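You operate a simulated robot arm through the tools that you are given. There is no shell and no other tool.

Carry out the task below with a simulated robot arm. There is one attempt and no reset: what you move stays moved.

Task
Brush up the spilt grain, then winnow it into the blue tray.
Fine: table brush and dustpan, both put back; tip into the winnower's hopper, crank till it is empty, shut the feed slide. Spill nothing. Set down upright: brush. Where these are worked on the way, their far stop is far enough and under half their travel is too little: feed slide.

It is judged by the outcome, as a careful person would: the job done as asked, and still so three seconds after it is handed in. It fails if anything else is knocked over, pushed out of place, dropped, spilled or broken.

Robot
A 6-joint arm with a two-finger gripper, fixed in place. Base frame: the origin is on the floor under the middle of its stand, x ahead of it, y to its left, z up. Lengths are in mm, angles in degrees, forces in N, time in s.
It reaches about 1572 mm from its shoulder. Its first joint turns from -166.0 to 166.0 degrees. Payload 2.45 kg.
Tool frame: the origin (TCP) lies between the finger pads and is the grasp point; the fingertips stand 20 mm ahead of it; z points along the fingers, y is the line along which they close. The gripper opens to 140 mm; its body begins 168 mm behind the TCP.
Orientation is told as [roll, pitch, yaw] about the base's x, y, z axes, in that order, counted from this pose: with the fingers straight down and closing along the base's y, the tool's x points along the base's -x, its y along +y and its z along -z.

Tools
- The arm moves only by the tool arm_command. Its argument "plan" is a list of rows, each a list of 3 entries, a list of its own where there are three numbers: the shift along the tool's x, y, z in mm, then the turn, a rotation vector about the tool's x, y, z in degrees, then the finger opening in mm, from 0 to 140. In form: [[[dx, dy, dz], [rx, ry, rz], claw], ...]. A call has 1 to 20 rows; each row is the pose to reach, as a shift and turn from the pose commanded when the call began, along the tool's axes at that moment. Each row takes 0.2 s and may step no farther than 50 mm and 8.6 degrees from the row before; otherwise, or with a gripper value out of range, the whole call is refused. A pose out of reach is approached as far as the arm can. The call stops where the force on the tool passes 40 N (or 10 N more than at its start, if that is more) or the arm is blocked; 0.2 s more then pass. The fingers move at their own pace (about 45 mm/s each) and stop on an object; they squeeze with about 23 N. The grip force told is the motor's: it shows also when the fingers shut on nothing. Time passes only in rows, and 0.2 s behind the last, so rows that repeat a pose let the fingers close. The reply holds the time, the measured pose of the TCP, the force on the tool along the base axes, the opening and the grip force, in the units named above and with some noise, with the torque about the TCP (base axes, N m) and any sound that the robot's microphone picked up.
- Cameras (640 x 400 px; columns grow to the right, rows downward): "scene" is fixed at [219.7, -647.8, 1438.8]; the picture's right is [0.84, -0.54, 0.00], its down [-0.22, -0.35, -0.91] and it looks along [0.49, 0.77, -0.41] (base axes); focal length 329 px, centre (320, 200). "wrist" rides on the gripper at [78, 11, -209] in the tool frame; the picture's right is [-0.14, 0.99, 0.00], its down [-0.92, -0.13, -0.37] and it looks along [-0.37, -0.05, 0.93] (tool axes); focal length 280 px, centre (320, 200). There is no depth. A picture from a camera that has moved, and an enlarged one, comes with that camera's place and axes in the base frame and with its lens.
- camera(camera): a new picture of that camera. No time passes.
- inspect(camera, box): a new picture of the part [left, top, right, bottom] of that camera's present view, enlarged. No time passes.
- finish_job(): hands the job in; it is judged then, once.

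Places have to be worked out from the pictures, the camera data and where the tool is seen. Open the gripper and draw the arm clear of the work before you hand the job in, unless the task says otherwise.

The tools are called after "Emit:" as a command line: name --argument value ..., lists and objects as JSON in quotes. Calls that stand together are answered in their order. arm_command: Moves the arm, as the interface text tells. Its arguments: {"type":"object","properties":{"plan":{"type":"array"}},"required":["plan"]} The other tools are called the same way: camera (camera) takes a picture; inspect (camera, box) takes an enlarged picture of a part of a camera's view; finish_job () hands the job in.

At the start:

```text
time: 0.0
tool_pos: [567.2, 395.2, 1342.7]
orientation: [0.0, 0.0, -0.1]
contact_force: [-0.5, -0.2, 0.1]
wrist_torque: [0.04, -0.01, -0.04]
gripper_width: 139.8
gripper_force: 0.0
```

scene: 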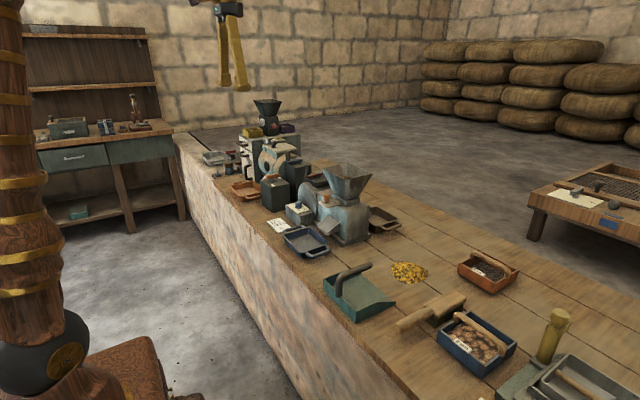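
wrist: 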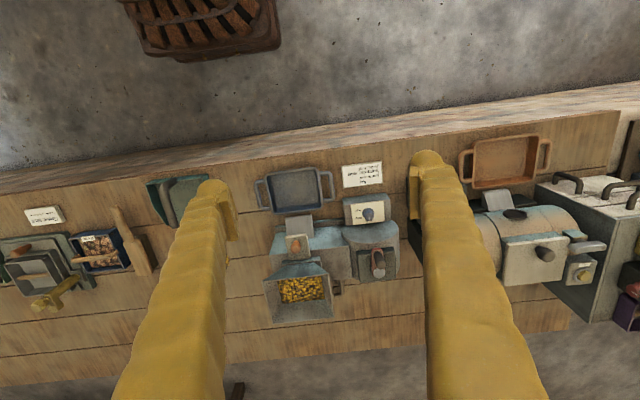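

I start by looking closer at the scene from both cameras to identify the brush, dustpan, grain, winnower and tray.

Emit:
inspect --camera "scene" --box '[180, 80, 420, 280]'

Emit:
inspect --camera "scene" --box '[300, 220, 620, 400]'

Emit:
inspect --camera "wrist" --box '[220, 130, 440, 340]'

Emit:
inspect --camera "wrist" --box '[0, 160, 240, 340]'

```text
2.00 times, centred on (300, 180) of scene
camera zoom: at [219.7, -647.8, 1438.8], right [0.84, -0.54, 0.0], down [-0.22, -0.35, -0.91], along [0.49, 0.77, -0.41], focal length 658 px, centre (360, 240)
```

zoom: 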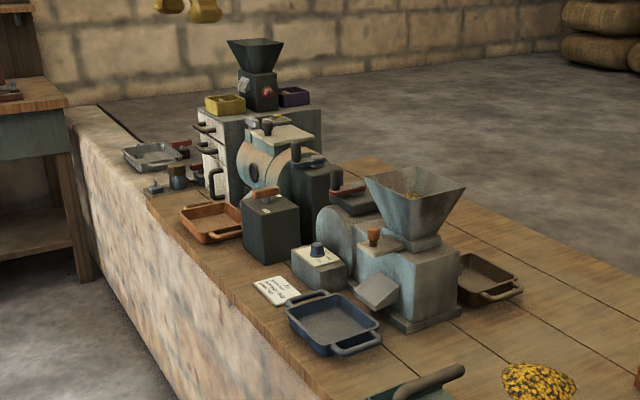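

```text
2.00 times, centred on (460, 310) of scene
camera zoom: at [219.7, -647.8, 1438.8], right [0.84, -0.54, 0.0], down [-0.22, -0.35, -0.91], along [0.49, 0.77, -0.41], focal length 658 px, centre (40, -20)
```

zoom: 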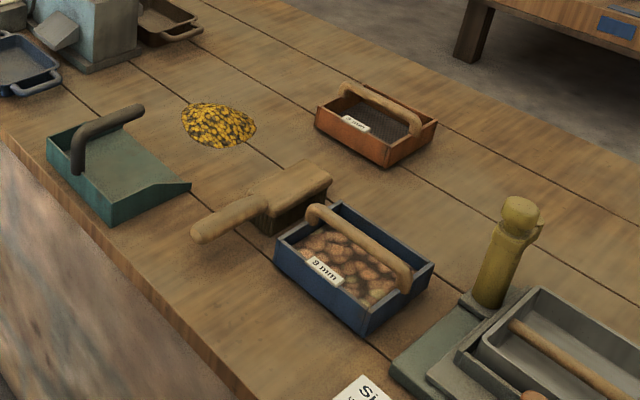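

```text
1.90 times, centred on (330, 235) of wrist
camera zoom: at [487.9, 406.2, 1550.4], right [0.14, 0.99, 0.0], down [0.92, -0.13, 0.37], along [0.37, -0.05, -0.93], focal length 534 px, centre (301, 133)
```

zoom: 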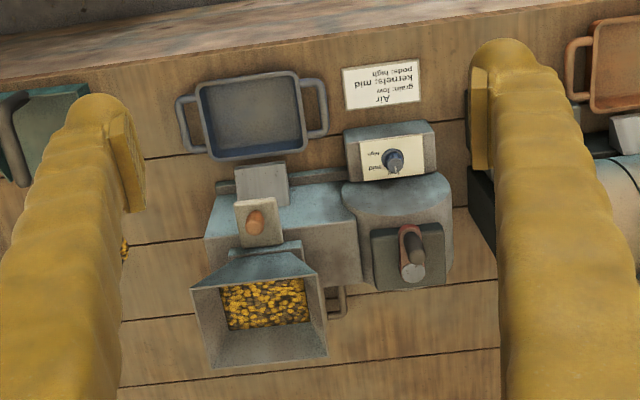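

```text
2.22 times, centred on (120, 250) of wrist
camera zoom: at [487.9, 406.2, 1550.4], right [0.14, 0.99, 0.0], down [0.92, -0.13, 0.37], along [0.37, -0.05, -0.93], focal length 623 px, centre (764, 89)
```

zoom: 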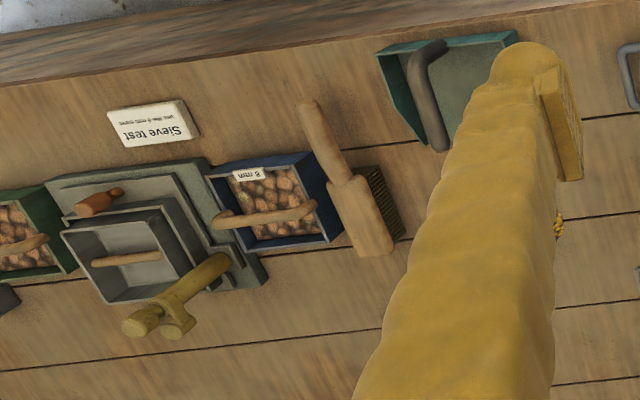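

The blue tray sits in front of the winnower's chute at about (760, 290), the dustpan near (745, -45), the spill near (958, -44), and the brush near (850, -235); the table top is at about z 760. I move the wrist camera over the dustpan, grain and brush for a closer look.

Emit:
arm_command --plan '[[[-10, -40, 10], [0, 0, 0], 140], [[-20, -80, 20], [0, 0, 0], 140], [[-30, -120, 35], [0, 0, 0], 140], [[-40, -160, 50], [0, 0, 0], 140], [[-50, -200, 65], [0, 0, 0], 140], [[-60, -240, 80], [0, 0, 0], 140], [[-70, -280, 95], [0, 0, 0], 140], [[-80, -320, 110], [0, 0, 0], 140], [[-90, -360, 125], [0, 0, 0], 140], [[-100, -400, 140], [0, 0, 0], 140], [[-110, -440, 155], [0, 0, 0], 140], [[-120, -470, 170], [0, 0, 0], 140], [[-120, -470, 170], [0, 0, 0], 140]]'

Emit:
camera --camera "wrist"

Emit:
camera --camera "scene"

```text
time: 2.8
tool_pos: [688.0, -76.7, 1173.7]
orientation: [0.0, 0.0, 0.0]
contact_force: [0.7, -0.9, -0.2]
wrist_torque: [0.03, -0.02, -0.01]
gripper_width: 140.0
gripper_force: 0.1
```

```text
taken
camera wrist: at [607.6, -66.0, 1381.7], right [0.14, 0.99, 0.0], down [0.92, -0.13, 0.37], along [0.36, -0.05, -0.93], focal length 280 px, centre (320, 200)
```

wrist: 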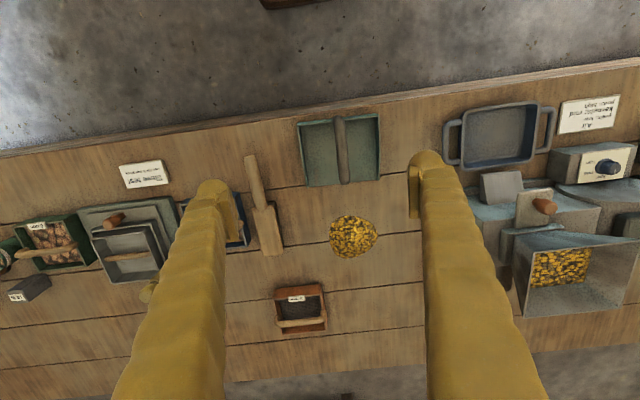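

```text
taken
```

scene: 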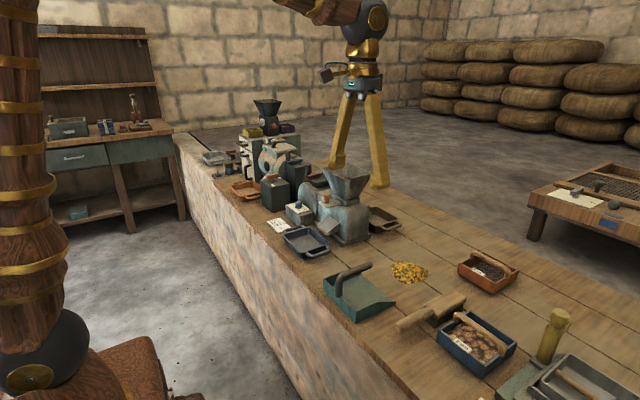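

Emit:
inspect --camera "wrist" --box '[230, 90, 420, 280]'

Emit:
inspect --camera "wrist" --box '[440, 80, 640, 340]'

Emit:
inspect --camera "scene" --box '[310, 240, 470, 340]'

Emit:
inspect --camera "scene" --box '[250, 150, 410, 270]'

```text
2.11 times, centred on (325, 185) of wrist
camera zoom: at [607.6, -66.0, 1381.7], right [0.14, 0.99, 0.0], down [0.92, -0.13, 0.37], along [0.36, -0.05, -0.93], focal length 590 px, centre (310, 232)
```

zoom: 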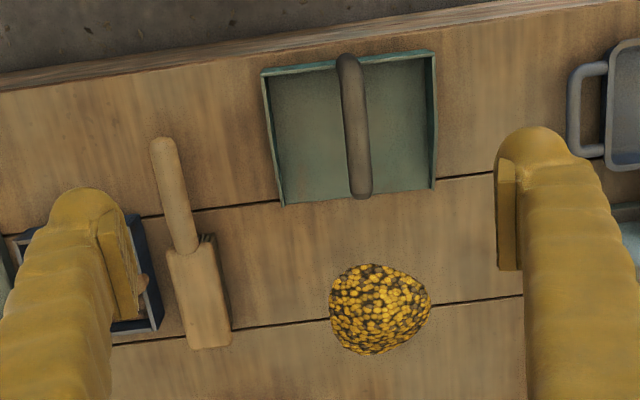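

```text
1.54 times, centred on (540, 210) of wrist
camera zoom: at [607.6, -66.0, 1381.7], right [0.14, 0.99, 0.0], down [0.92, -0.13, 0.37], along [0.36, -0.05, -0.93], focal length 431 px, centre (-18, 185)
```

zoom: 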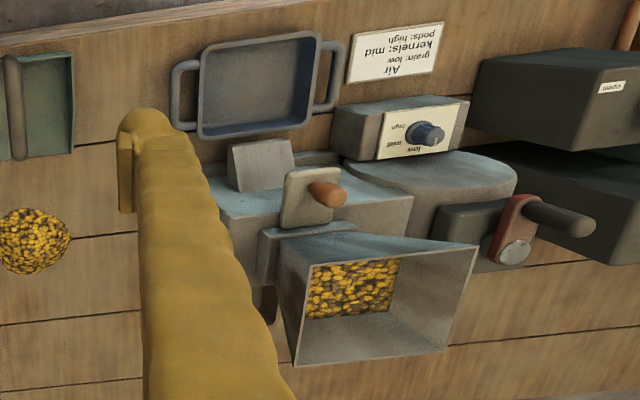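

```text
4.00 times, centred on (390, 290) of scene
camera zoom: at [219.7, -647.8, 1438.8], right [0.84, -0.54, 0.0], down [-0.22, -0.35, -0.91], along [0.49, 0.77, -0.41], focal length 1316 px, centre (40, -160)
```

zoom: 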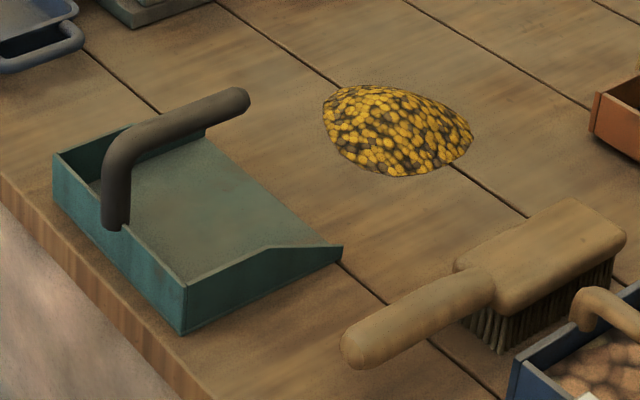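

```text
3.33 times, centred on (330, 210) of scene
camera zoom: at [219.7, -647.8, 1438.8], right [0.84, -0.54, 0.0], down [-0.22, -0.35, -0.91], along [0.49, 0.77, -0.41], focal length 1096 px, centre (287, 167)
```

zoom: 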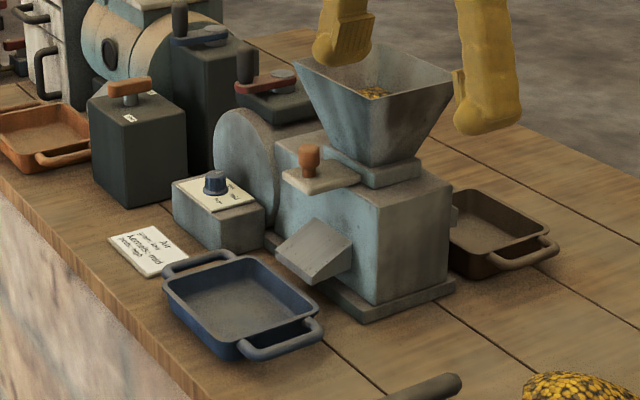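

The dustpan's mouth faces +X toward the grain, its handle runs along X at about y -42, z 860; the brush lies along X at y about -230. Next I take a close look at the winnower (dial, slide, crank, hopper) from above.

Emit:
arm_command --plan '[[[0, 40, -20], [0, 0, 0], 140], [[0, 80, -40], [0, 0, 0], 140], [[0, 120, -60], [0, 0, 0], 140], [[0, 160, -80], [0, 0, 0], 140], [[0, 200, -80], [0, 0, 0], 140], [[0, 240, -80], [0, 0, 0], 140], [[0, 280, -80], [0, 0, 0], 140], [[0, 320, -80], [0, 0, 0], 140], [[0, 360, -80], [0, 0, 0], 140], [[0, 390, -80], [0, 0, 0], 140], [[0, 400, -80], [0, 0, 0], 140], [[0, 400, -80], [0, 0, 0], 140]]'

Emit:
camera --camera "wrist"

Emit:
inspect --camera "wrist" --box '[220, 60, 440, 200]'

Emit:
inspect --camera "wrist" --box '[220, 180, 440, 320]'

```text
time: 5.4
tool_pos: [687.8, 324.5, 1252.1]
orientation: [0.1, 0.0, 0.0]
contact_force: [-0.3, 0.6, -0.8]
wrist_torque: [0.01, 0.02, -0.04]
gripper_width: 139.9
gripper_force: 0.1
```

```text
taken
camera wrist: at [607.2, 335.7, 1460.7], right [0.14, 0.99, 0.0], down [0.92, -0.13, 0.37], along [0.37, -0.05, -0.93], focal length 280 px, centre (320, 200)
```

wrist: 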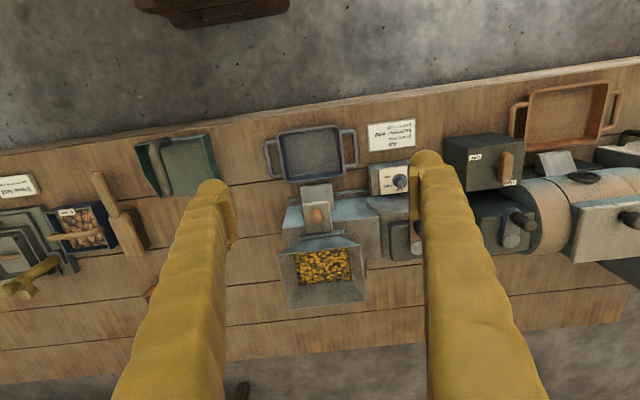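

```text
2.86 times, centred on (330, 130) of wrist
camera zoom: at [607.2, 335.7, 1460.7], right [0.14, 0.99, 0.0], down [0.92, -0.13, 0.37], along [0.37, -0.05, -0.93], focal length 801 px, centre (291, 400)
```

zoom: 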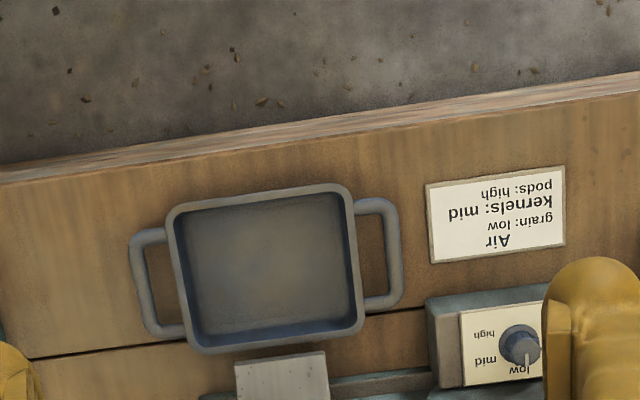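

```text
2.86 times, centred on (330, 250) of wrist
camera zoom: at [607.2, 335.7, 1460.7], right [0.14, 0.99, 0.0], down [0.92, -0.13, 0.37], along [0.37, -0.05, -0.93], focal length 801 px, centre (291, 57)
```

zoom: 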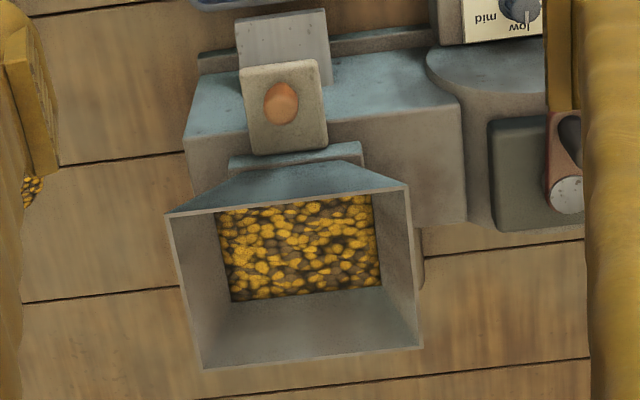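

The air dial appears to point near "low" and the hopper already holds some grain; the hopper rim spans about x 886–1018, y 215–373, z 1012. I go lower to read the dial and see the slide, chute, tray and crank.

Emit:
arm_command --plan '[[[5, 15, 30], [0, 0, 0], 140], [[10, 25, 60], [0, 0, 0], 140], [[15, 40, 90], [0, 0, 0], 140], [[20, 50, 120], [0, 0, 0], 140], [[25, 60, 150], [0, 0, 0], 140], [[25, 70, 170], [0, 0, 0], 140], [[25, 70, 170], [0, 0, 0], 140]]'

Emit:
camera --camera "wrist"

Emit:
inspect --camera "wrist" --box '[320, 80, 440, 200]'

Emit:
inspect --camera "wrist" --box '[200, 120, 380, 260]'

```text
time: 7.0
tool_pos: [662.5, 396.3, 1081.8]
orientation: [0.0, 0.1, 0.0]
contact_force: [-0.4, -0.4, 0.1]
wrist_torque: [0.01, -0.04, 0.03]
gripper_width: 140.0
gripper_force: 0.1
```

```text
taken
camera wrist: at [583.0, 407.3, 1290.1], right [0.14, 0.99, 0.0], down [0.92, -0.13, 0.37], along [0.37, -0.05, -0.93], focal length 280 px, centre (320, 200)
```

wrist: 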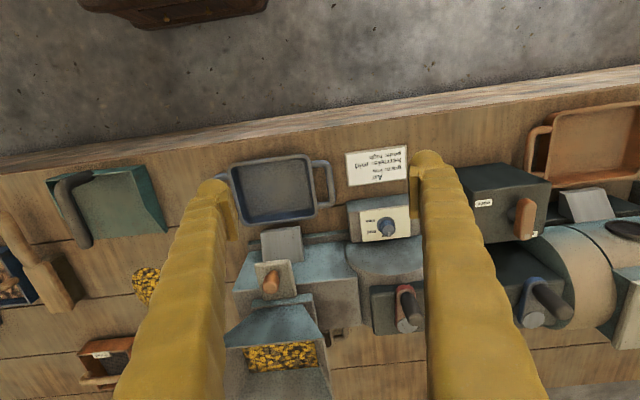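

```text
3.33 times, centred on (380, 140) of wrist
camera zoom: at [583.0, 407.3, 1290.1], right [0.14, 0.99, 0.0], down [0.92, -0.13, 0.37], along [0.37, -0.05, -0.93], focal length 935 px, centre (120, 400)
```

zoom: 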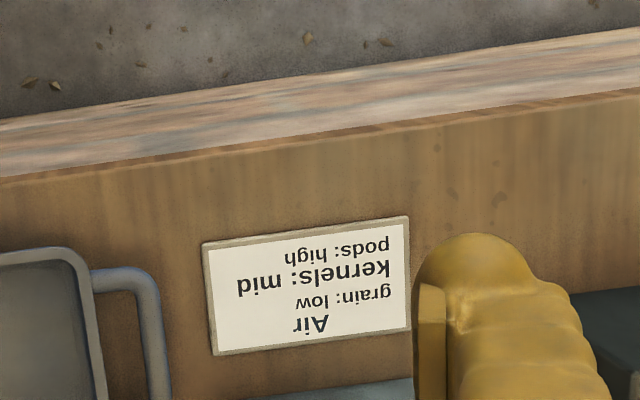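

```text
2.86 times, centred on (290, 190) of wrist
camera zoom: at [583.0, 407.3, 1290.1], right [0.14, 0.99, 0.0], down [0.92, -0.13, 0.37], along [0.37, -0.05, -0.93], focal length 801 px, centre (406, 229)
```

zoom: 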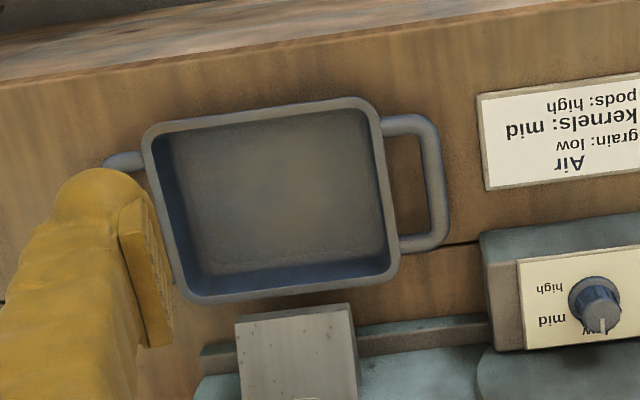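

I zoom in on the dial itself and on the slide, chute and crank.

Emit:
inspect --camera "wrist" --box '[340, 190, 430, 250]'

Emit:
inspect --camera "wrist" --box '[220, 210, 330, 390]'

Emit:
inspect --camera "wrist" --box '[320, 220, 440, 350]'

Emit:
inspect --camera "scene" --box '[270, 160, 370, 260]'

```text
6.67 times, centred on (385, 220) of wrist
camera zoom: at [583.0, 407.3, 1290.1], right [0.14, 0.99, 0.0], down [0.92, -0.13, 0.37], along [0.37, -0.05, -0.93], focal length 1869 px, centre (-113, 67)
```

zoom: 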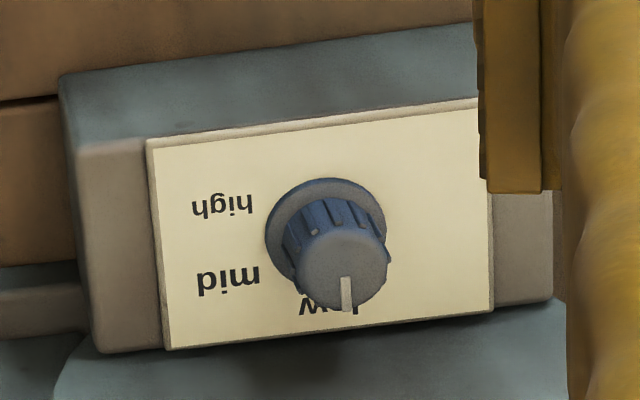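

```text
2.22 times, centred on (275, 300) of wrist
camera zoom: at [583.0, 407.3, 1290.1], right [0.14, 0.99, 0.0], down [0.92, -0.13, 0.37], along [0.37, -0.05, -0.93], focal length 623 px, centre (420, -22)
```

zoom: 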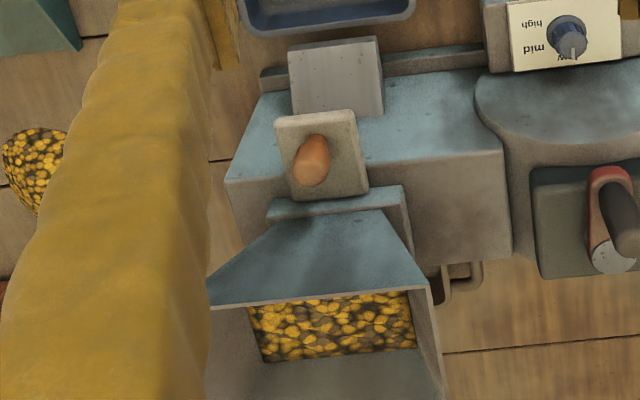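

```text
3.08 times, centred on (380, 285) of wrist
camera zoom: at [583.0, 407.3, 1290.1], right [0.14, 0.99, 0.0], down [0.92, -0.13, 0.37], along [0.37, -0.05, -0.93], focal length 863 px, centre (135, -62)
```

zoom: 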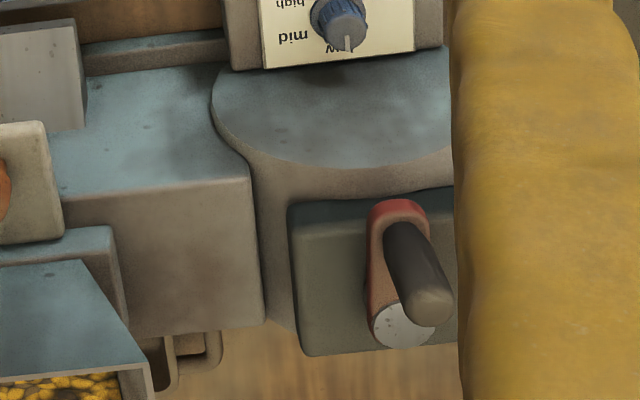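

```text
4.00 times, centred on (320, 210) of scene
camera zoom: at [219.7, -647.8, 1438.8], right [0.84, -0.54, 0.0], down [-0.22, -0.35, -0.91], along [0.49, 0.77, -0.41], focal length 1316 px, centre (320, 160)
```

zoom: 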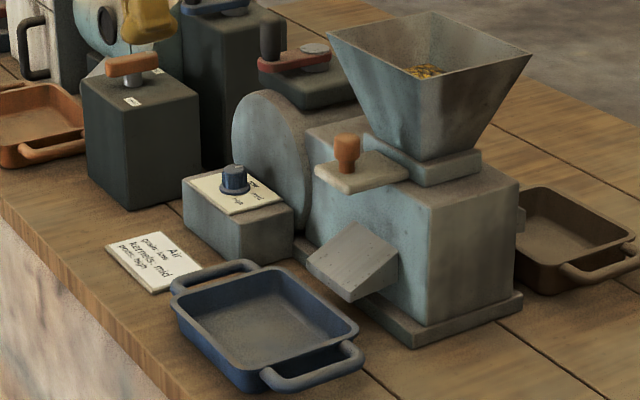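

The dial's white mark is already at "low", which the card gives for grain; the chute lip is at x≈835, centred on the tray in y. The crank turns about a vertical axis near (948, 496) with its grip at about (892, 496, z 960–1000). Now I go to view the brush closely before grasping.

Emit:
arm_command --plan '[[[0, -45, 0], [0, 0, 0], 140], [[0, -90, 0], [0, 0, 0], 140], [[0, -135, 0], [0, 0, 0], 140], [[0, -180, 0], [0, 0, 0], 140], [[0, -225, 0], [0, 0, 0], 140], [[0, -270, 0], [0, 0, 0], 140], [[0, -315, 0], [0, 0, 0], 140], [[0, -360, 0], [0, 0, 0], 140], [[0, -405, 0], [0, 0, 0], 140], [[0, -450, 10], [0, 0, 0], 140], [[0, -495, 30], [0, 0, 0], 140], [[0, -540, 50], [0, 0, 0], 140], [[0, -585, 70], [0, 0, 0], 140], [[0, -620, 90], [0, 0, 0], 140], [[0, -626, 100], [0, 0, 0], 140], [[0, -626, 100], [0, 0, 0], 140]]'

Emit:
camera --camera "wrist"

Emit:
inspect --camera "wrist" --box '[230, 80, 430, 300]'

Emit:
inspect --camera "scene" --box '[380, 270, 500, 370]'

```text
time: 10.4
tool_pos: [661.5, -229.4, 983.1]
orientation: [0.0, 0.0, -0.1]
contact_force: [-0.6, 0.3, -0.4]
wrist_torque: [-0.01, 0.0, 0.01]
gripper_width: 140.2
gripper_force: 0.2
```

```text
taken
camera wrist: at [582.2, -218.8, 1191.2], right [0.14, 0.99, 0.0], down [0.92, -0.13, 0.37], along [0.37, -0.05, -0.93], focal length 280 px, centre (320, 200)
```

wrist: 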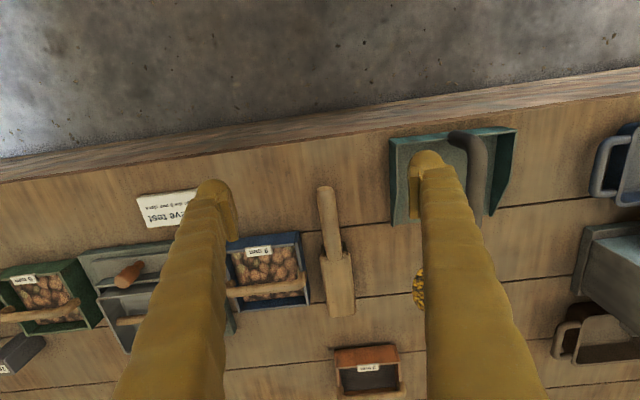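

```text
1.82 times, centred on (330, 190) of wrist
camera zoom: at [582.2, -218.8, 1191.2], right [0.14, 0.99, 0.0], down [0.92, -0.13, 0.37], along [0.37, -0.05, -0.93], focal length 510 px, centre (302, 218)
```

zoom: 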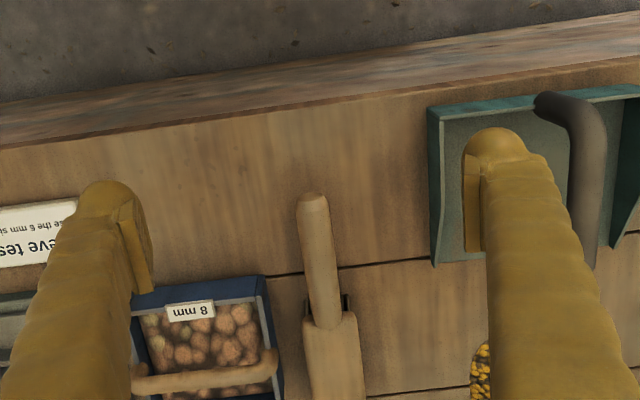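

```text
4.00 times, centred on (440, 320) of scene
camera zoom: at [219.7, -647.8, 1438.8], right [0.84, -0.54, 0.0], down [-0.22, -0.35, -0.91], along [0.49, 0.77, -0.41], focal length 1316 px, centre (-160, -280)
```

zoom: 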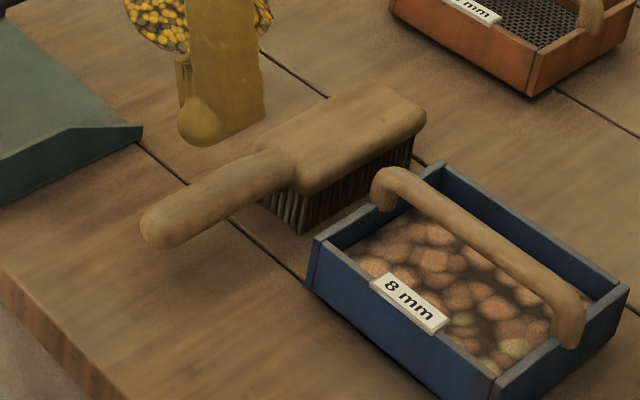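

The brush lies along X at y≈-231, handle from x≈720 to 842 at z≈805, with the 8 mm sieve box close by at x≥790, y≤-283. I move over the handle at x≈767, opening narrowed, and check alignment before descending.

Emit:
arm_command --plan '[[[-40, -1, 10], [0, 0, 0], 100], [[-80, -2, 30], [0, 0, 0], 70], [[-106, -2, 60], [0, 0, 0], 60], [[-106, -2, 90], [0, 0, 0], 60], [[-106, -2, 103], [0, 0, 0], 60], [[-106, -2, 103], [0, 0, 0], 60]]'

Emit:
camera --camera "wrist"

Emit:
inspect --camera "scene" --box '[360, 240, 520, 370]'

```text
time: 11.8
tool_pos: [767.1, -233.8, 879.0]
orientation: [0.1, 0.0, -0.1]
contact_force: [0.6, -0.3, -0.5]
wrist_torque: [0.0, 0.0, -0.01]
gripper_width: 60.1
gripper_force: 0.0
```

```text
taken
camera wrist: at [687.6, -222.3, 1087.9], right [0.14, 0.99, 0.0], down [0.92, -0.13, 0.37], along [0.37, -0.05, -0.93], focal length 280 px, centre (320, 200)
```

wrist: 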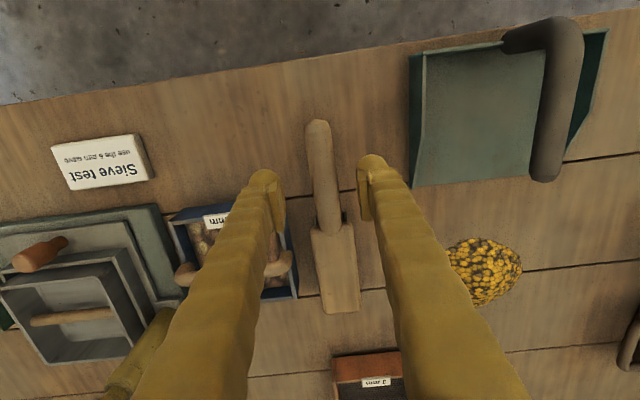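

```text
3.08 times, centred on (440, 305) of scene
camera zoom: at [219.7, -647.8, 1438.8], right [0.84, -0.54, 0.0], down [-0.22, -0.35, -0.91], along [0.49, 0.77, -0.41], focal length 1012 px, centre (-49, -123)
```

zoom: 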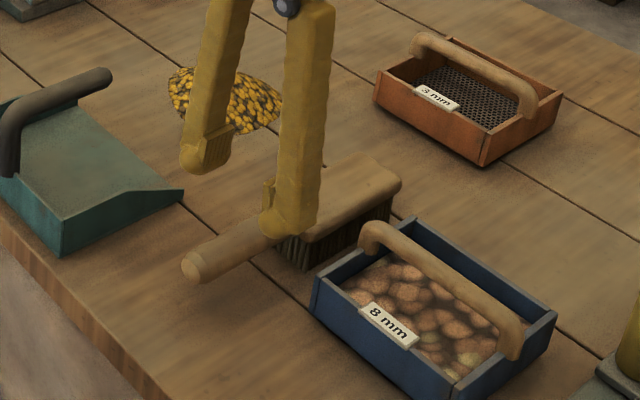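

The handle lies midway between the fingers; the sieve box corner is further ahead (x≥795). I descend at x≈774 to handle height z≈806 with the opening at 56.

Emit:
arm_command --plan '[[[-7, 1, 20], [0, 0, 0], 56], [[-7, 1, 40], [0, 0, 0], 56], [[-7, 1, 55], [0, 0, 0], 56], [[-7, 1, 65], [0, 0, 0], 56], [[-7, 1, 73], [0, 0, 0], 56], [[-7, 1, 73], [0, 0, 0], 56]]'

Emit:
camera --camera "wrist"

Emit:
inspect --camera "scene" --box '[370, 270, 470, 350]'

```text
time: 13.2
tool_pos: [774.8, -232.7, 806.8]
orientation: [-0.1, 0.0, 0.0]
contact_force: [-0.3, -0.5, 0.9]
wrist_torque: [-0.02, 0.01, 0.03]
gripper_width: 56.2
gripper_force: 0.1
```

```text
taken
camera wrist: at [694.9, -221.3, 1014.6], right [0.14, 0.99, 0.0], down [0.92, -0.13, 0.37], along [0.36, -0.05, -0.93], focal length 280 px, centre (320, 200)
```

wrist: 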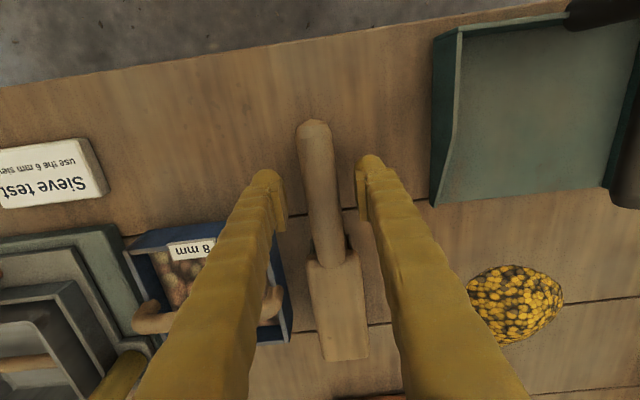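

```text
5.00 times, centred on (420, 310) of scene
camera zoom: at [219.7, -647.8, 1438.8], right [0.84, -0.54, 0.0], down [-0.22, -0.35, -0.91], along [0.49, 0.77, -0.41], focal length 1644 px, centre (-180, -350)
```

zoom: 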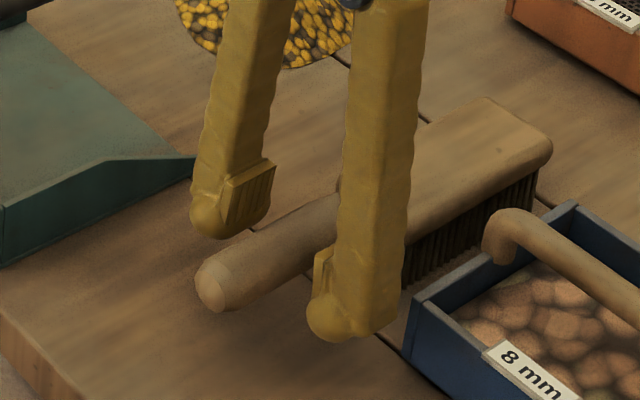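

Fingers straddle the handle cleanly; I close the gripper on it.

Emit:
arm_command --plan '[[[0, 0, 0], [0, 0, 0], 30], [[0, 0, 0], [0, 0, 0], 15], [[0, 0, 0], [0, 0, 0], 5], [[0, 0, 0], [0, 0, 0], 0], [[0, 0, 0], [0, 0, 0], 0]]'

Emit:
inspect --camera "scene" --box '[370, 270, 470, 350]'

```text
time: 14.4
tool_pos: [774.0, -232.4, 807.0]
orientation: [0.0, 0.1, -0.1]
contact_force: [0.3, 0.6, 0.5]
wrist_torque: [0.02, 0.05, 0.13]
gripper_width: 25.0
gripper_force: 23.3
```

```text
5.00 times, centred on (420, 310) of scene
camera zoom: at [219.7, -647.8, 1438.8], right [0.84, -0.54, 0.0], down [-0.22, -0.35, -0.91], along [0.49, 0.77, -0.41], focal length 1644 px, centre (-180, -350)
```

zoom: 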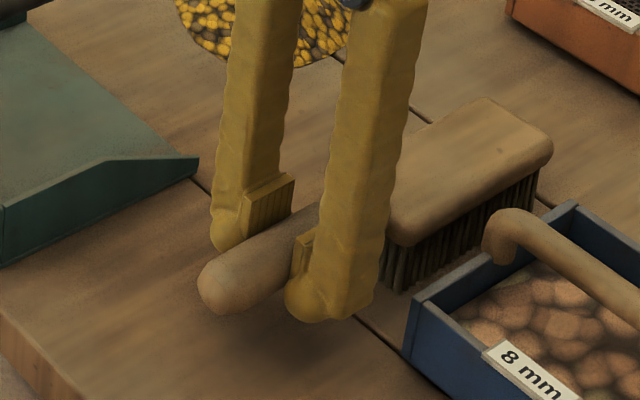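

Gripped at 25 mm width; the put-back pose is TCP (774, -232.4, 807) with zero yaw. I lift straight up gently and check whether the brush stays level.

Emit:
arm_command --plan '[[[0, 0, -5], [0, 0, 0], 0], [[0, 0, -15], [0, 0, 0], 0], [[0, 0, -30], [0, 0, 0], 0], [[0, 0, -50], [0, 0, 0], 0], [[0, 0, -75], [0, 0, 0], 0], [[0, 0, -90], [0, 0, 0], 0], [[0, 0, -90], [0, 0, 0], 0]]'

Emit:
inspect --camera "scene" --box '[340, 200, 520, 350]'

Emit:
camera --camera "wrist"

```text
time: 16.0
tool_pos: [775.3, -231.7, 896.3]
orientation: [-0.1, 0.1, 0.1]
contact_force: [0.4, -0.4, -3.0]
wrist_torque: [-0.02, 0.27, 0.01]
gripper_width: 24.8
gripper_force: 22.9
```

```text
2.67 times, centred on (430, 275) of scene
camera zoom: at [219.7, -647.8, 1438.8], right [0.84, -0.54, 0.0], down [-0.22, -0.35, -0.91], along [0.49, 0.77, -0.41], focal length 877 px, centre (27, 0)
```

zoom: 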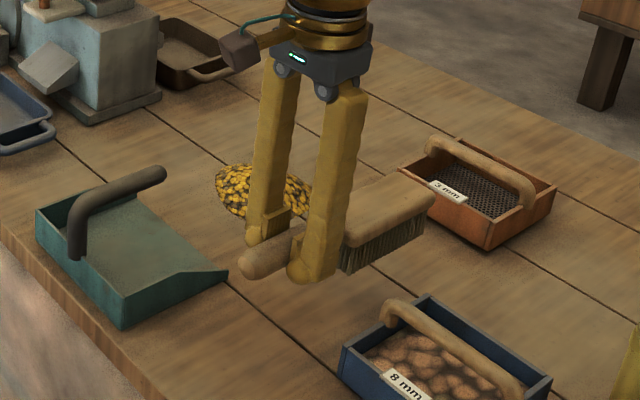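

```text
taken
camera wrist: at [695.8, -221.5, 1104.1], right [0.14, 0.99, 0.0], down [0.92, -0.13, 0.37], along [0.37, -0.05, -0.93], focal length 280 px, centre (320, 200)
```

wrist: 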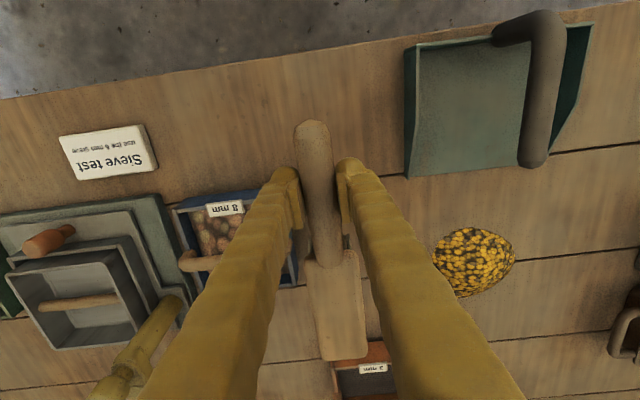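

The brush hangs level (3 N). I'll carry it up and around so the block lies across the pile: swing it about 70° counter-clockwise and bring it behind the grain (far +X side), staying high.

Emit:
arm_command --plan '[[[0, 0, -20], [0, 0, -4], 0], [[0, 0, -40], [0, 0, -12], 0], [[-10, 10, -40], [0, 0, -20], 0], [[-30, 20, -40], [0, 0, -28], 0], [[-60, 30, -40], [0, 0, -36], 0], [[-95, 42, -40], [0, 0, -44], 0], [[-130, 54, -40], [0, 0, -52], 0], [[-170, 66, -40], [0, 0, -60], 0], [[-205, 76, -40], [0, 0, -68], 0], [[-236, 85, -40], [0, 0, -70], 0], [[-236, 85, -40], [0, 0, -70], 0], [[-236, 85, -40], [0, 0, -70], 0]]'

Emit:
camera --camera "wrist"

Emit:
inspect --camera "scene" --box '[340, 180, 540, 340]'

```text
time: 18.6
tool_pos: [1011.9, -146.2, 934.8]
orientation: [-0.1, 0.0, 70.0]
contact_force: [0.0, -0.6, -3.4]
wrist_torque: [-0.27, 0.09, 0.01]
gripper_width: 24.3
gripper_force: 23.2
```

```text
taken
camera wrist: at [973.7, -217.2, 1143.4], right [-0.88, 0.47, 0.0], down [0.44, 0.82, 0.37], along [0.17, 0.33, -0.93], focal length 280 px, centre (320, 200)
```

wrist: 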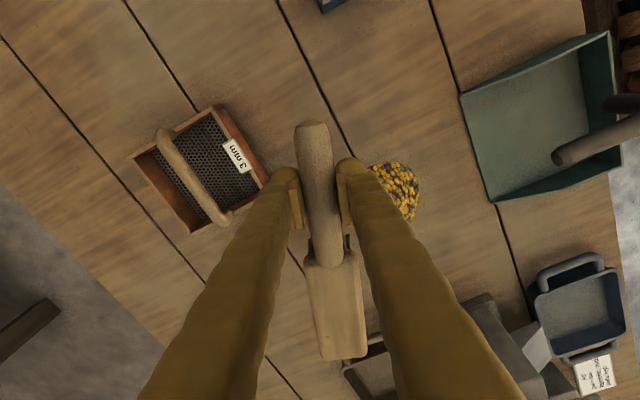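

```text
2.50 times, centred on (440, 260) of scene
camera zoom: at [219.7, -647.8, 1438.8], right [0.84, -0.54, 0.0], down [-0.22, -0.35, -0.91], along [0.49, 0.77, -0.41], focal length 822 px, centre (20, 50)
```

zoom: 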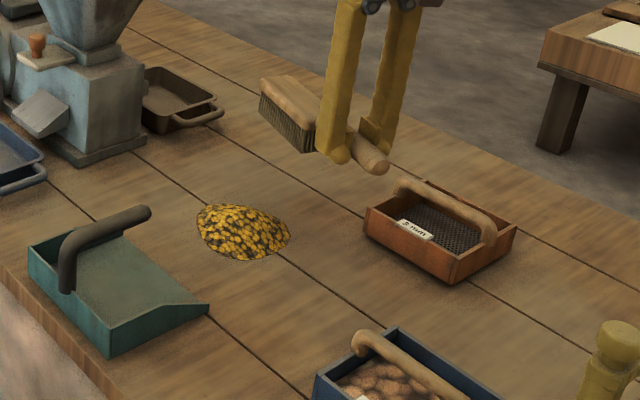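

Brush is behind the pile with room to the 3 mm sieve. I lower it to the table, slowly over the last millimetres.

Emit:
arm_command --plan '[[[0, 0, 40], [0, 0, 0], 0], [[0, 0, 80], [0, 0, 0], 0], [[0, 0, 105], [0, 0, 0], 0], [[0, 0, 118], [0, 0, 0], 0], [[0, 0, 124], [0, 0, 0], 0], [[0, 0, 127], [0, 0, 0], 0], [[0, 0, 128], [0, 0, 0], 0]]'

Emit:
inspect --camera "scene" --box '[340, 200, 500, 320]'

Emit:
camera --camera "wrist"

```text
time: 20.2
tool_pos: [1012.0, -146.5, 808.4]
orientation: [0.0, -0.1, 70.0]
contact_force: [0.7, 1.3, 1.2]
wrist_torque: [0.46, -0.21, -0.14]
gripper_width: 24.2
gripper_force: 23.2
```

```text
3.33 times, centred on (420, 260) of scene
camera zoom: at [219.7, -647.8, 1438.8], right [0.84, -0.54, 0.0], down [-0.22, -0.35, -0.91], along [0.49, 0.77, -0.41], focal length 1096 px, centre (-13, 0)
```

zoom: 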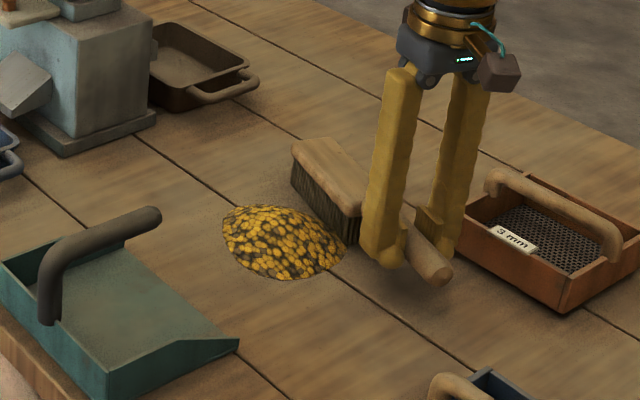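

```text
taken
camera wrist: at [973.5, -216.5, 1016.3], right [-0.88, 0.47, 0.0], down [0.44, 0.82, 0.37], along [0.17, 0.33, -0.93], focal length 280 px, centre (320, 200)
```

wrist: 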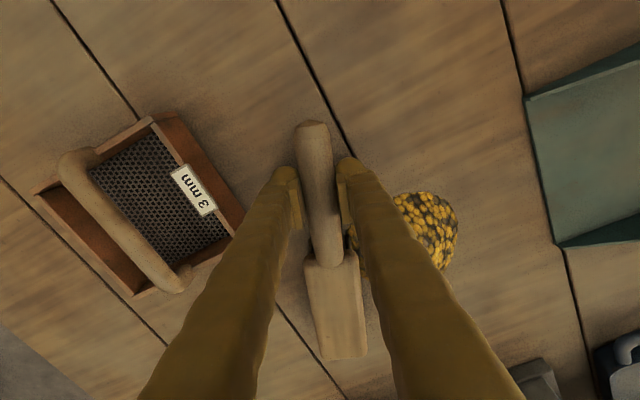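

Bristles rest on the table (about 4–5 N support). I sweep toward the pan (−X), turning the brush square across as it goes, and stop before the pan to look.

Emit:
arm_command --plan '[[[2.7, 3.4, 0], [0, 0, -2], 0], [[5.9, 8.6, 0], [0, 0, -4], 0], [[9.3, 14.8, 0], [0, 0, -6], 0], [[12.5, 21.0, 0], [0, 0, -8], 0], [[16.0, 28.2, 0], [0, 0, -10], 0], [[19.3, 35.5, 0], [0, 0, -12], 0], [[22.4, 42.6, 0], [0, 0, -14], 0], [[25.5, 49.9, 0], [0, 0, -16], 0], [[28.4, 57.3, 0], [0, 0, -18], 0], [[31.2, 64.6, 0], [0, 0, -20], 0], [[35.3, 75.8, 0], [0, 0, -20], 0], [[39.6, 87.0, 0], [0, 0, -20], 0], [[44.2, 98.1, 0], [0, 0, -20], 0]]'

Emit:
inspect --camera "scene" --box '[320, 220, 480, 340]'

Emit:
camera --camera "wrist"

```text
time: 23.0
tool_pos: [905.5, -154.0, 809.8]
orientation: [0.0, -0.1, 90.0]
contact_force: [0.7, 1.5, 0.4]
wrist_torque: [0.09, -0.01, -0.11]
gripper_width: 24.3
gripper_force: 22.9
```

```text
3.33 times, centred on (400, 280) of scene
camera zoom: at [219.7, -647.8, 1438.8], right [0.84, -0.54, 0.0], down [-0.22, -0.35, -0.91], along [0.49, 0.77, -0.41], focal length 1096 px, centre (53, -67)
```

zoom: 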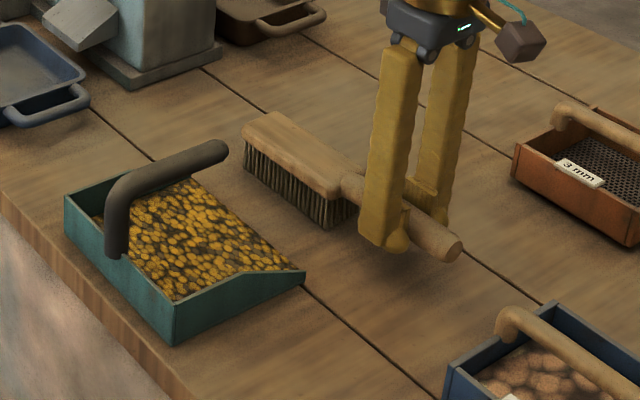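

```text
taken
camera wrist: at [892.7, -232.9, 1016.7], right [-0.99, 0.14, 0.0], down [0.13, 0.92, 0.37], along [0.05, 0.37, -0.93], focal length 280 px, centre (320, 200)
```

wrist: 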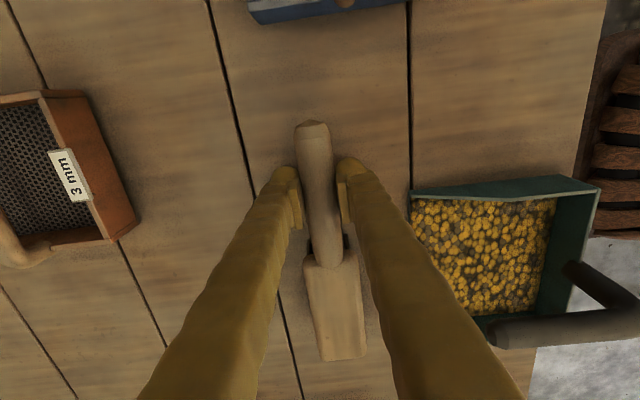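

The whole pile has gone into the dustpan. I lift the brush and carry it back over its original spot, turning it back to its original heading.

Emit:
arm_command --plan '[[[0, 0, -40], [0, 0, 0], 0], [[0, 0, -80], [0, 0, 0], 0], [[0, 0, -120], [0, 0, 6], 0], [[5, 10, -130], [0, 0, 14], 0], [[12, 22, -130], [0, 0, 22], 0], [[20, 34, -130], [0, 0, 30], 0], [[28, 47, -130], [0, 0, 38], 0], [[36, 60, -130], [0, 0, 46], 0], [[44, 73, -130], [0, 0, 54], 0], [[52, 87, -130], [0, 0, 62], 0], [[60, 100, -130], [0, 0, 70], 0], [[68, 114, -130], [0, 0, 78], 0], [[74, 124, -130], [0, 0, 86], 0], [[77, 128.7, -130], [0, 0, 90], 0], [[77, 128.7, -130], [0, 0, 90], 0], [[77, 128.7, -130], [0, 0, 90], 0]]'

Emit:
camera --camera "wrist"

Emit:
inspect --camera "scene" --box '[310, 200, 530, 360]'

```text
time: 26.4
tool_pos: [775.0, -231.5, 938.2]
orientation: [0.0, 0.0, -0.2]
contact_force: [0.0, 0.4, -2.2]
wrist_torque: [-0.03, 0.27, 0.01]
gripper_width: 24.1
gripper_force: 23.3
```

```text
taken
camera wrist: at [695.8, -220.8, 1146.6], right [0.14, 0.99, 0.0], down [0.92, -0.13, 0.37], along [0.36, -0.05, -0.93], focal length 280 px, centre (320, 200)
```

wrist: 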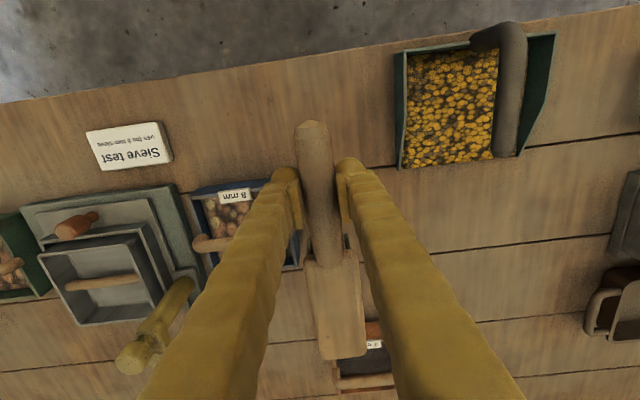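

```text
2.50 times, centred on (420, 280) of scene
camera zoom: at [219.7, -647.8, 1438.8], right [0.84, -0.54, 0.0], down [-0.22, -0.35, -0.91], along [0.49, 0.77, -0.41], focal length 822 px, centre (70, 0)
```

zoom: 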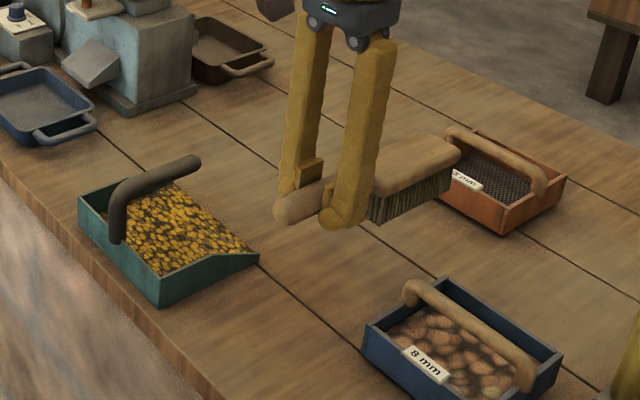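

The table is clear of grain. I lower the brush straight down onto its spot, slowly at the end.

Emit:
arm_command --plan '[[[0, 0, 40], [0, 0, 0], 0], [[0, 0, 80], [0, 0, 0], 0], [[0, 0, 108], [0, 0, 0], 0], [[0, 0, 120], [0, 0, 0], 0], [[0, 0, 126], [0, 0, 0], 0], [[0, 0, 129], [0, 0, 0], 0], [[0, 0, 131], [0, 0, 0], 0], [[0, 0, 131], [0, 0, 0], 0]]'

Emit:
inspect --camera "scene" --box '[370, 270, 490, 370]'

```text
time: 28.2
tool_pos: [775.5, -231.6, 806.1]
orientation: [0.0, 0.0, 0.0]
contact_force: [0.0, -0.8, -1.3]
wrist_torque: [-0.01, -0.19, -0.21]
gripper_width: 23.9
gripper_force: 23.0
```

```text
4.00 times, centred on (430, 320) of scene
camera zoom: at [219.7, -647.8, 1438.8], right [0.84, -0.54, 0.0], down [-0.22, -0.35, -0.91], along [0.49, 0.77, -0.41], focal length 1316 px, centre (-120, -280)
```

zoom: 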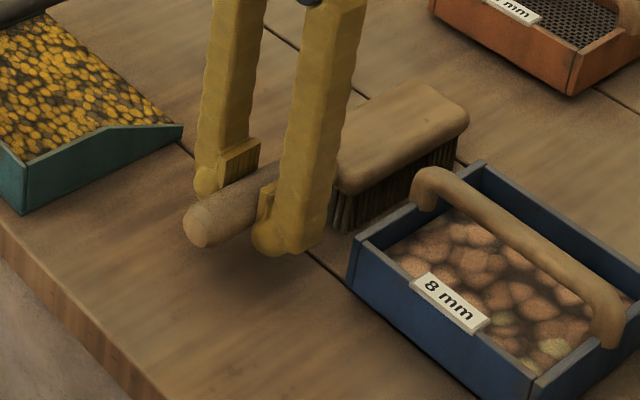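

It matches its original place and bristles are touching. I settle one more millimetre and open the gripper.

Emit:
arm_command --plan '[[[0, 0, 1], [0, 0, 0], 0], [[0, 0, 1], [0, 0, 0], 30], [[0, 0, 1], [0, 0, 0], 45], [[0, 0, 1], [0, 0, 0], 56], [[0, 0, 1], [0, 0, 0], 56], [[0, 0, 1], [0, 0, 0], 56]]'

Emit:
inspect --camera "scene" --box '[370, 270, 490, 370]'

Emit:
camera --camera "wrist"

```text
time: 29.6
tool_pos: [774.8, -232.2, 806.2]
orientation: [0.0, 0.0, 0.0]
contact_force: [0.3, 0.3, 1.0]
wrist_torque: [0.01, 0.02, 0.0]
gripper_width: 55.8
gripper_force: 0.0
```

```text
4.00 times, centred on (430, 320) of scene
camera zoom: at [219.7, -647.8, 1438.8], right [0.84, -0.54, 0.0], down [-0.22, -0.35, -0.91], along [0.49, 0.77, -0.41], focal length 1316 px, centre (-120, -280)
```

zoom: 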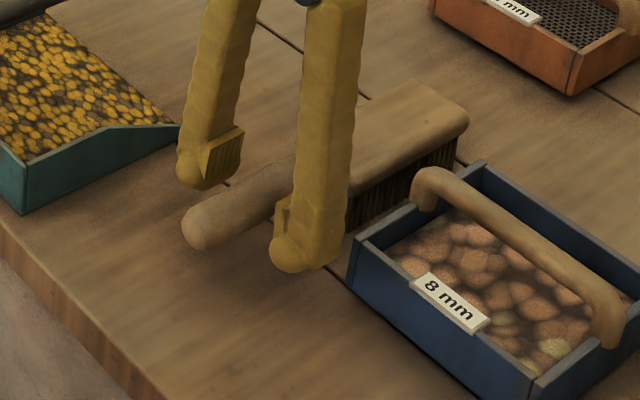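

```text
taken
camera wrist: at [695.4, -220.8, 1014.5], right [0.14, 0.99, 0.0], down [0.92, -0.13, 0.37], along [0.36, -0.05, -0.93], focal length 280 px, centre (320, 200)
```

wrist: 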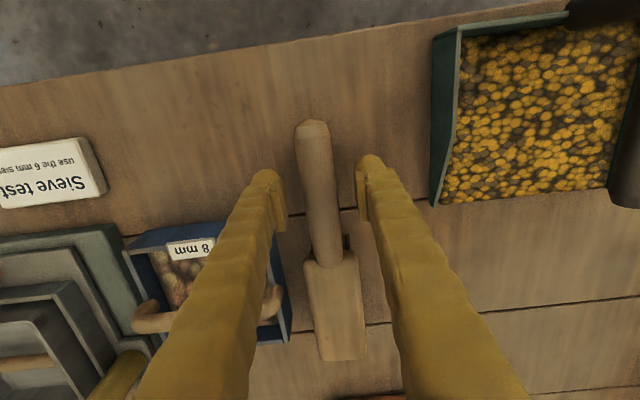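

Brush stands upright on its bristles in its old place. I rise and move to above the dustpan handle for a close look.

Emit:
arm_command --plan '[[[0, 0, -40], [0, 0, 0], 56], [[0, 0, -80], [0, 0, 0], 56], [[0, 0, -120], [0, 0, 0], 56], [[10, 30, -150], [0, 0, 0], 70], [[20, 75, -165], [0, 0, 0], 80], [[30, 115, -165], [0, 0, 0], 80], [[35, 155, -165], [0, 0, 0], 80], [[40, 190, -165], [0, 0, 0], 80], [[40, 190, -165], [0, 0, 0], 80]]'

Emit:
camera --camera "wrist"

Emit:
inspect --camera "scene" --box '[310, 230, 430, 330]'

```text
time: 31.6
tool_pos: [734.4, -41.5, 971.4]
orientation: [0.0, 0.0, 0.1]
contact_force: [0.1, -0.5, -0.2]
wrist_torque: [0.02, 0.02, 0.02]
gripper_width: 79.7
gripper_force: 0.1
```

```text
taken
camera wrist: at [654.2, -31.6, 1180.1], right [0.14, 0.99, 0.0], down [0.92, -0.13, 0.37], along [0.37, -0.05, -0.93], focal length 280 px, centre (320, 200)
```

wrist: 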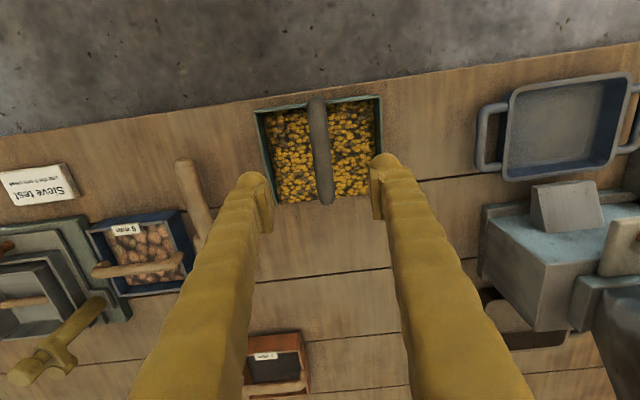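

```text
4.00 times, centred on (370, 280) of scene
camera zoom: at [219.7, -647.8, 1438.8], right [0.84, -0.54, 0.0], down [-0.22, -0.35, -0.91], along [0.49, 0.77, -0.41], focal length 1316 px, centre (120, -120)
```

zoom: 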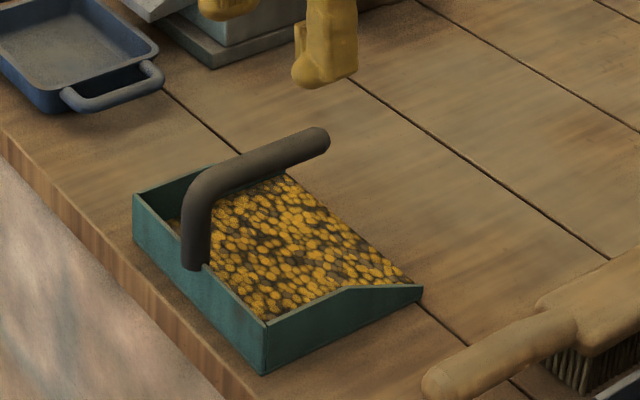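

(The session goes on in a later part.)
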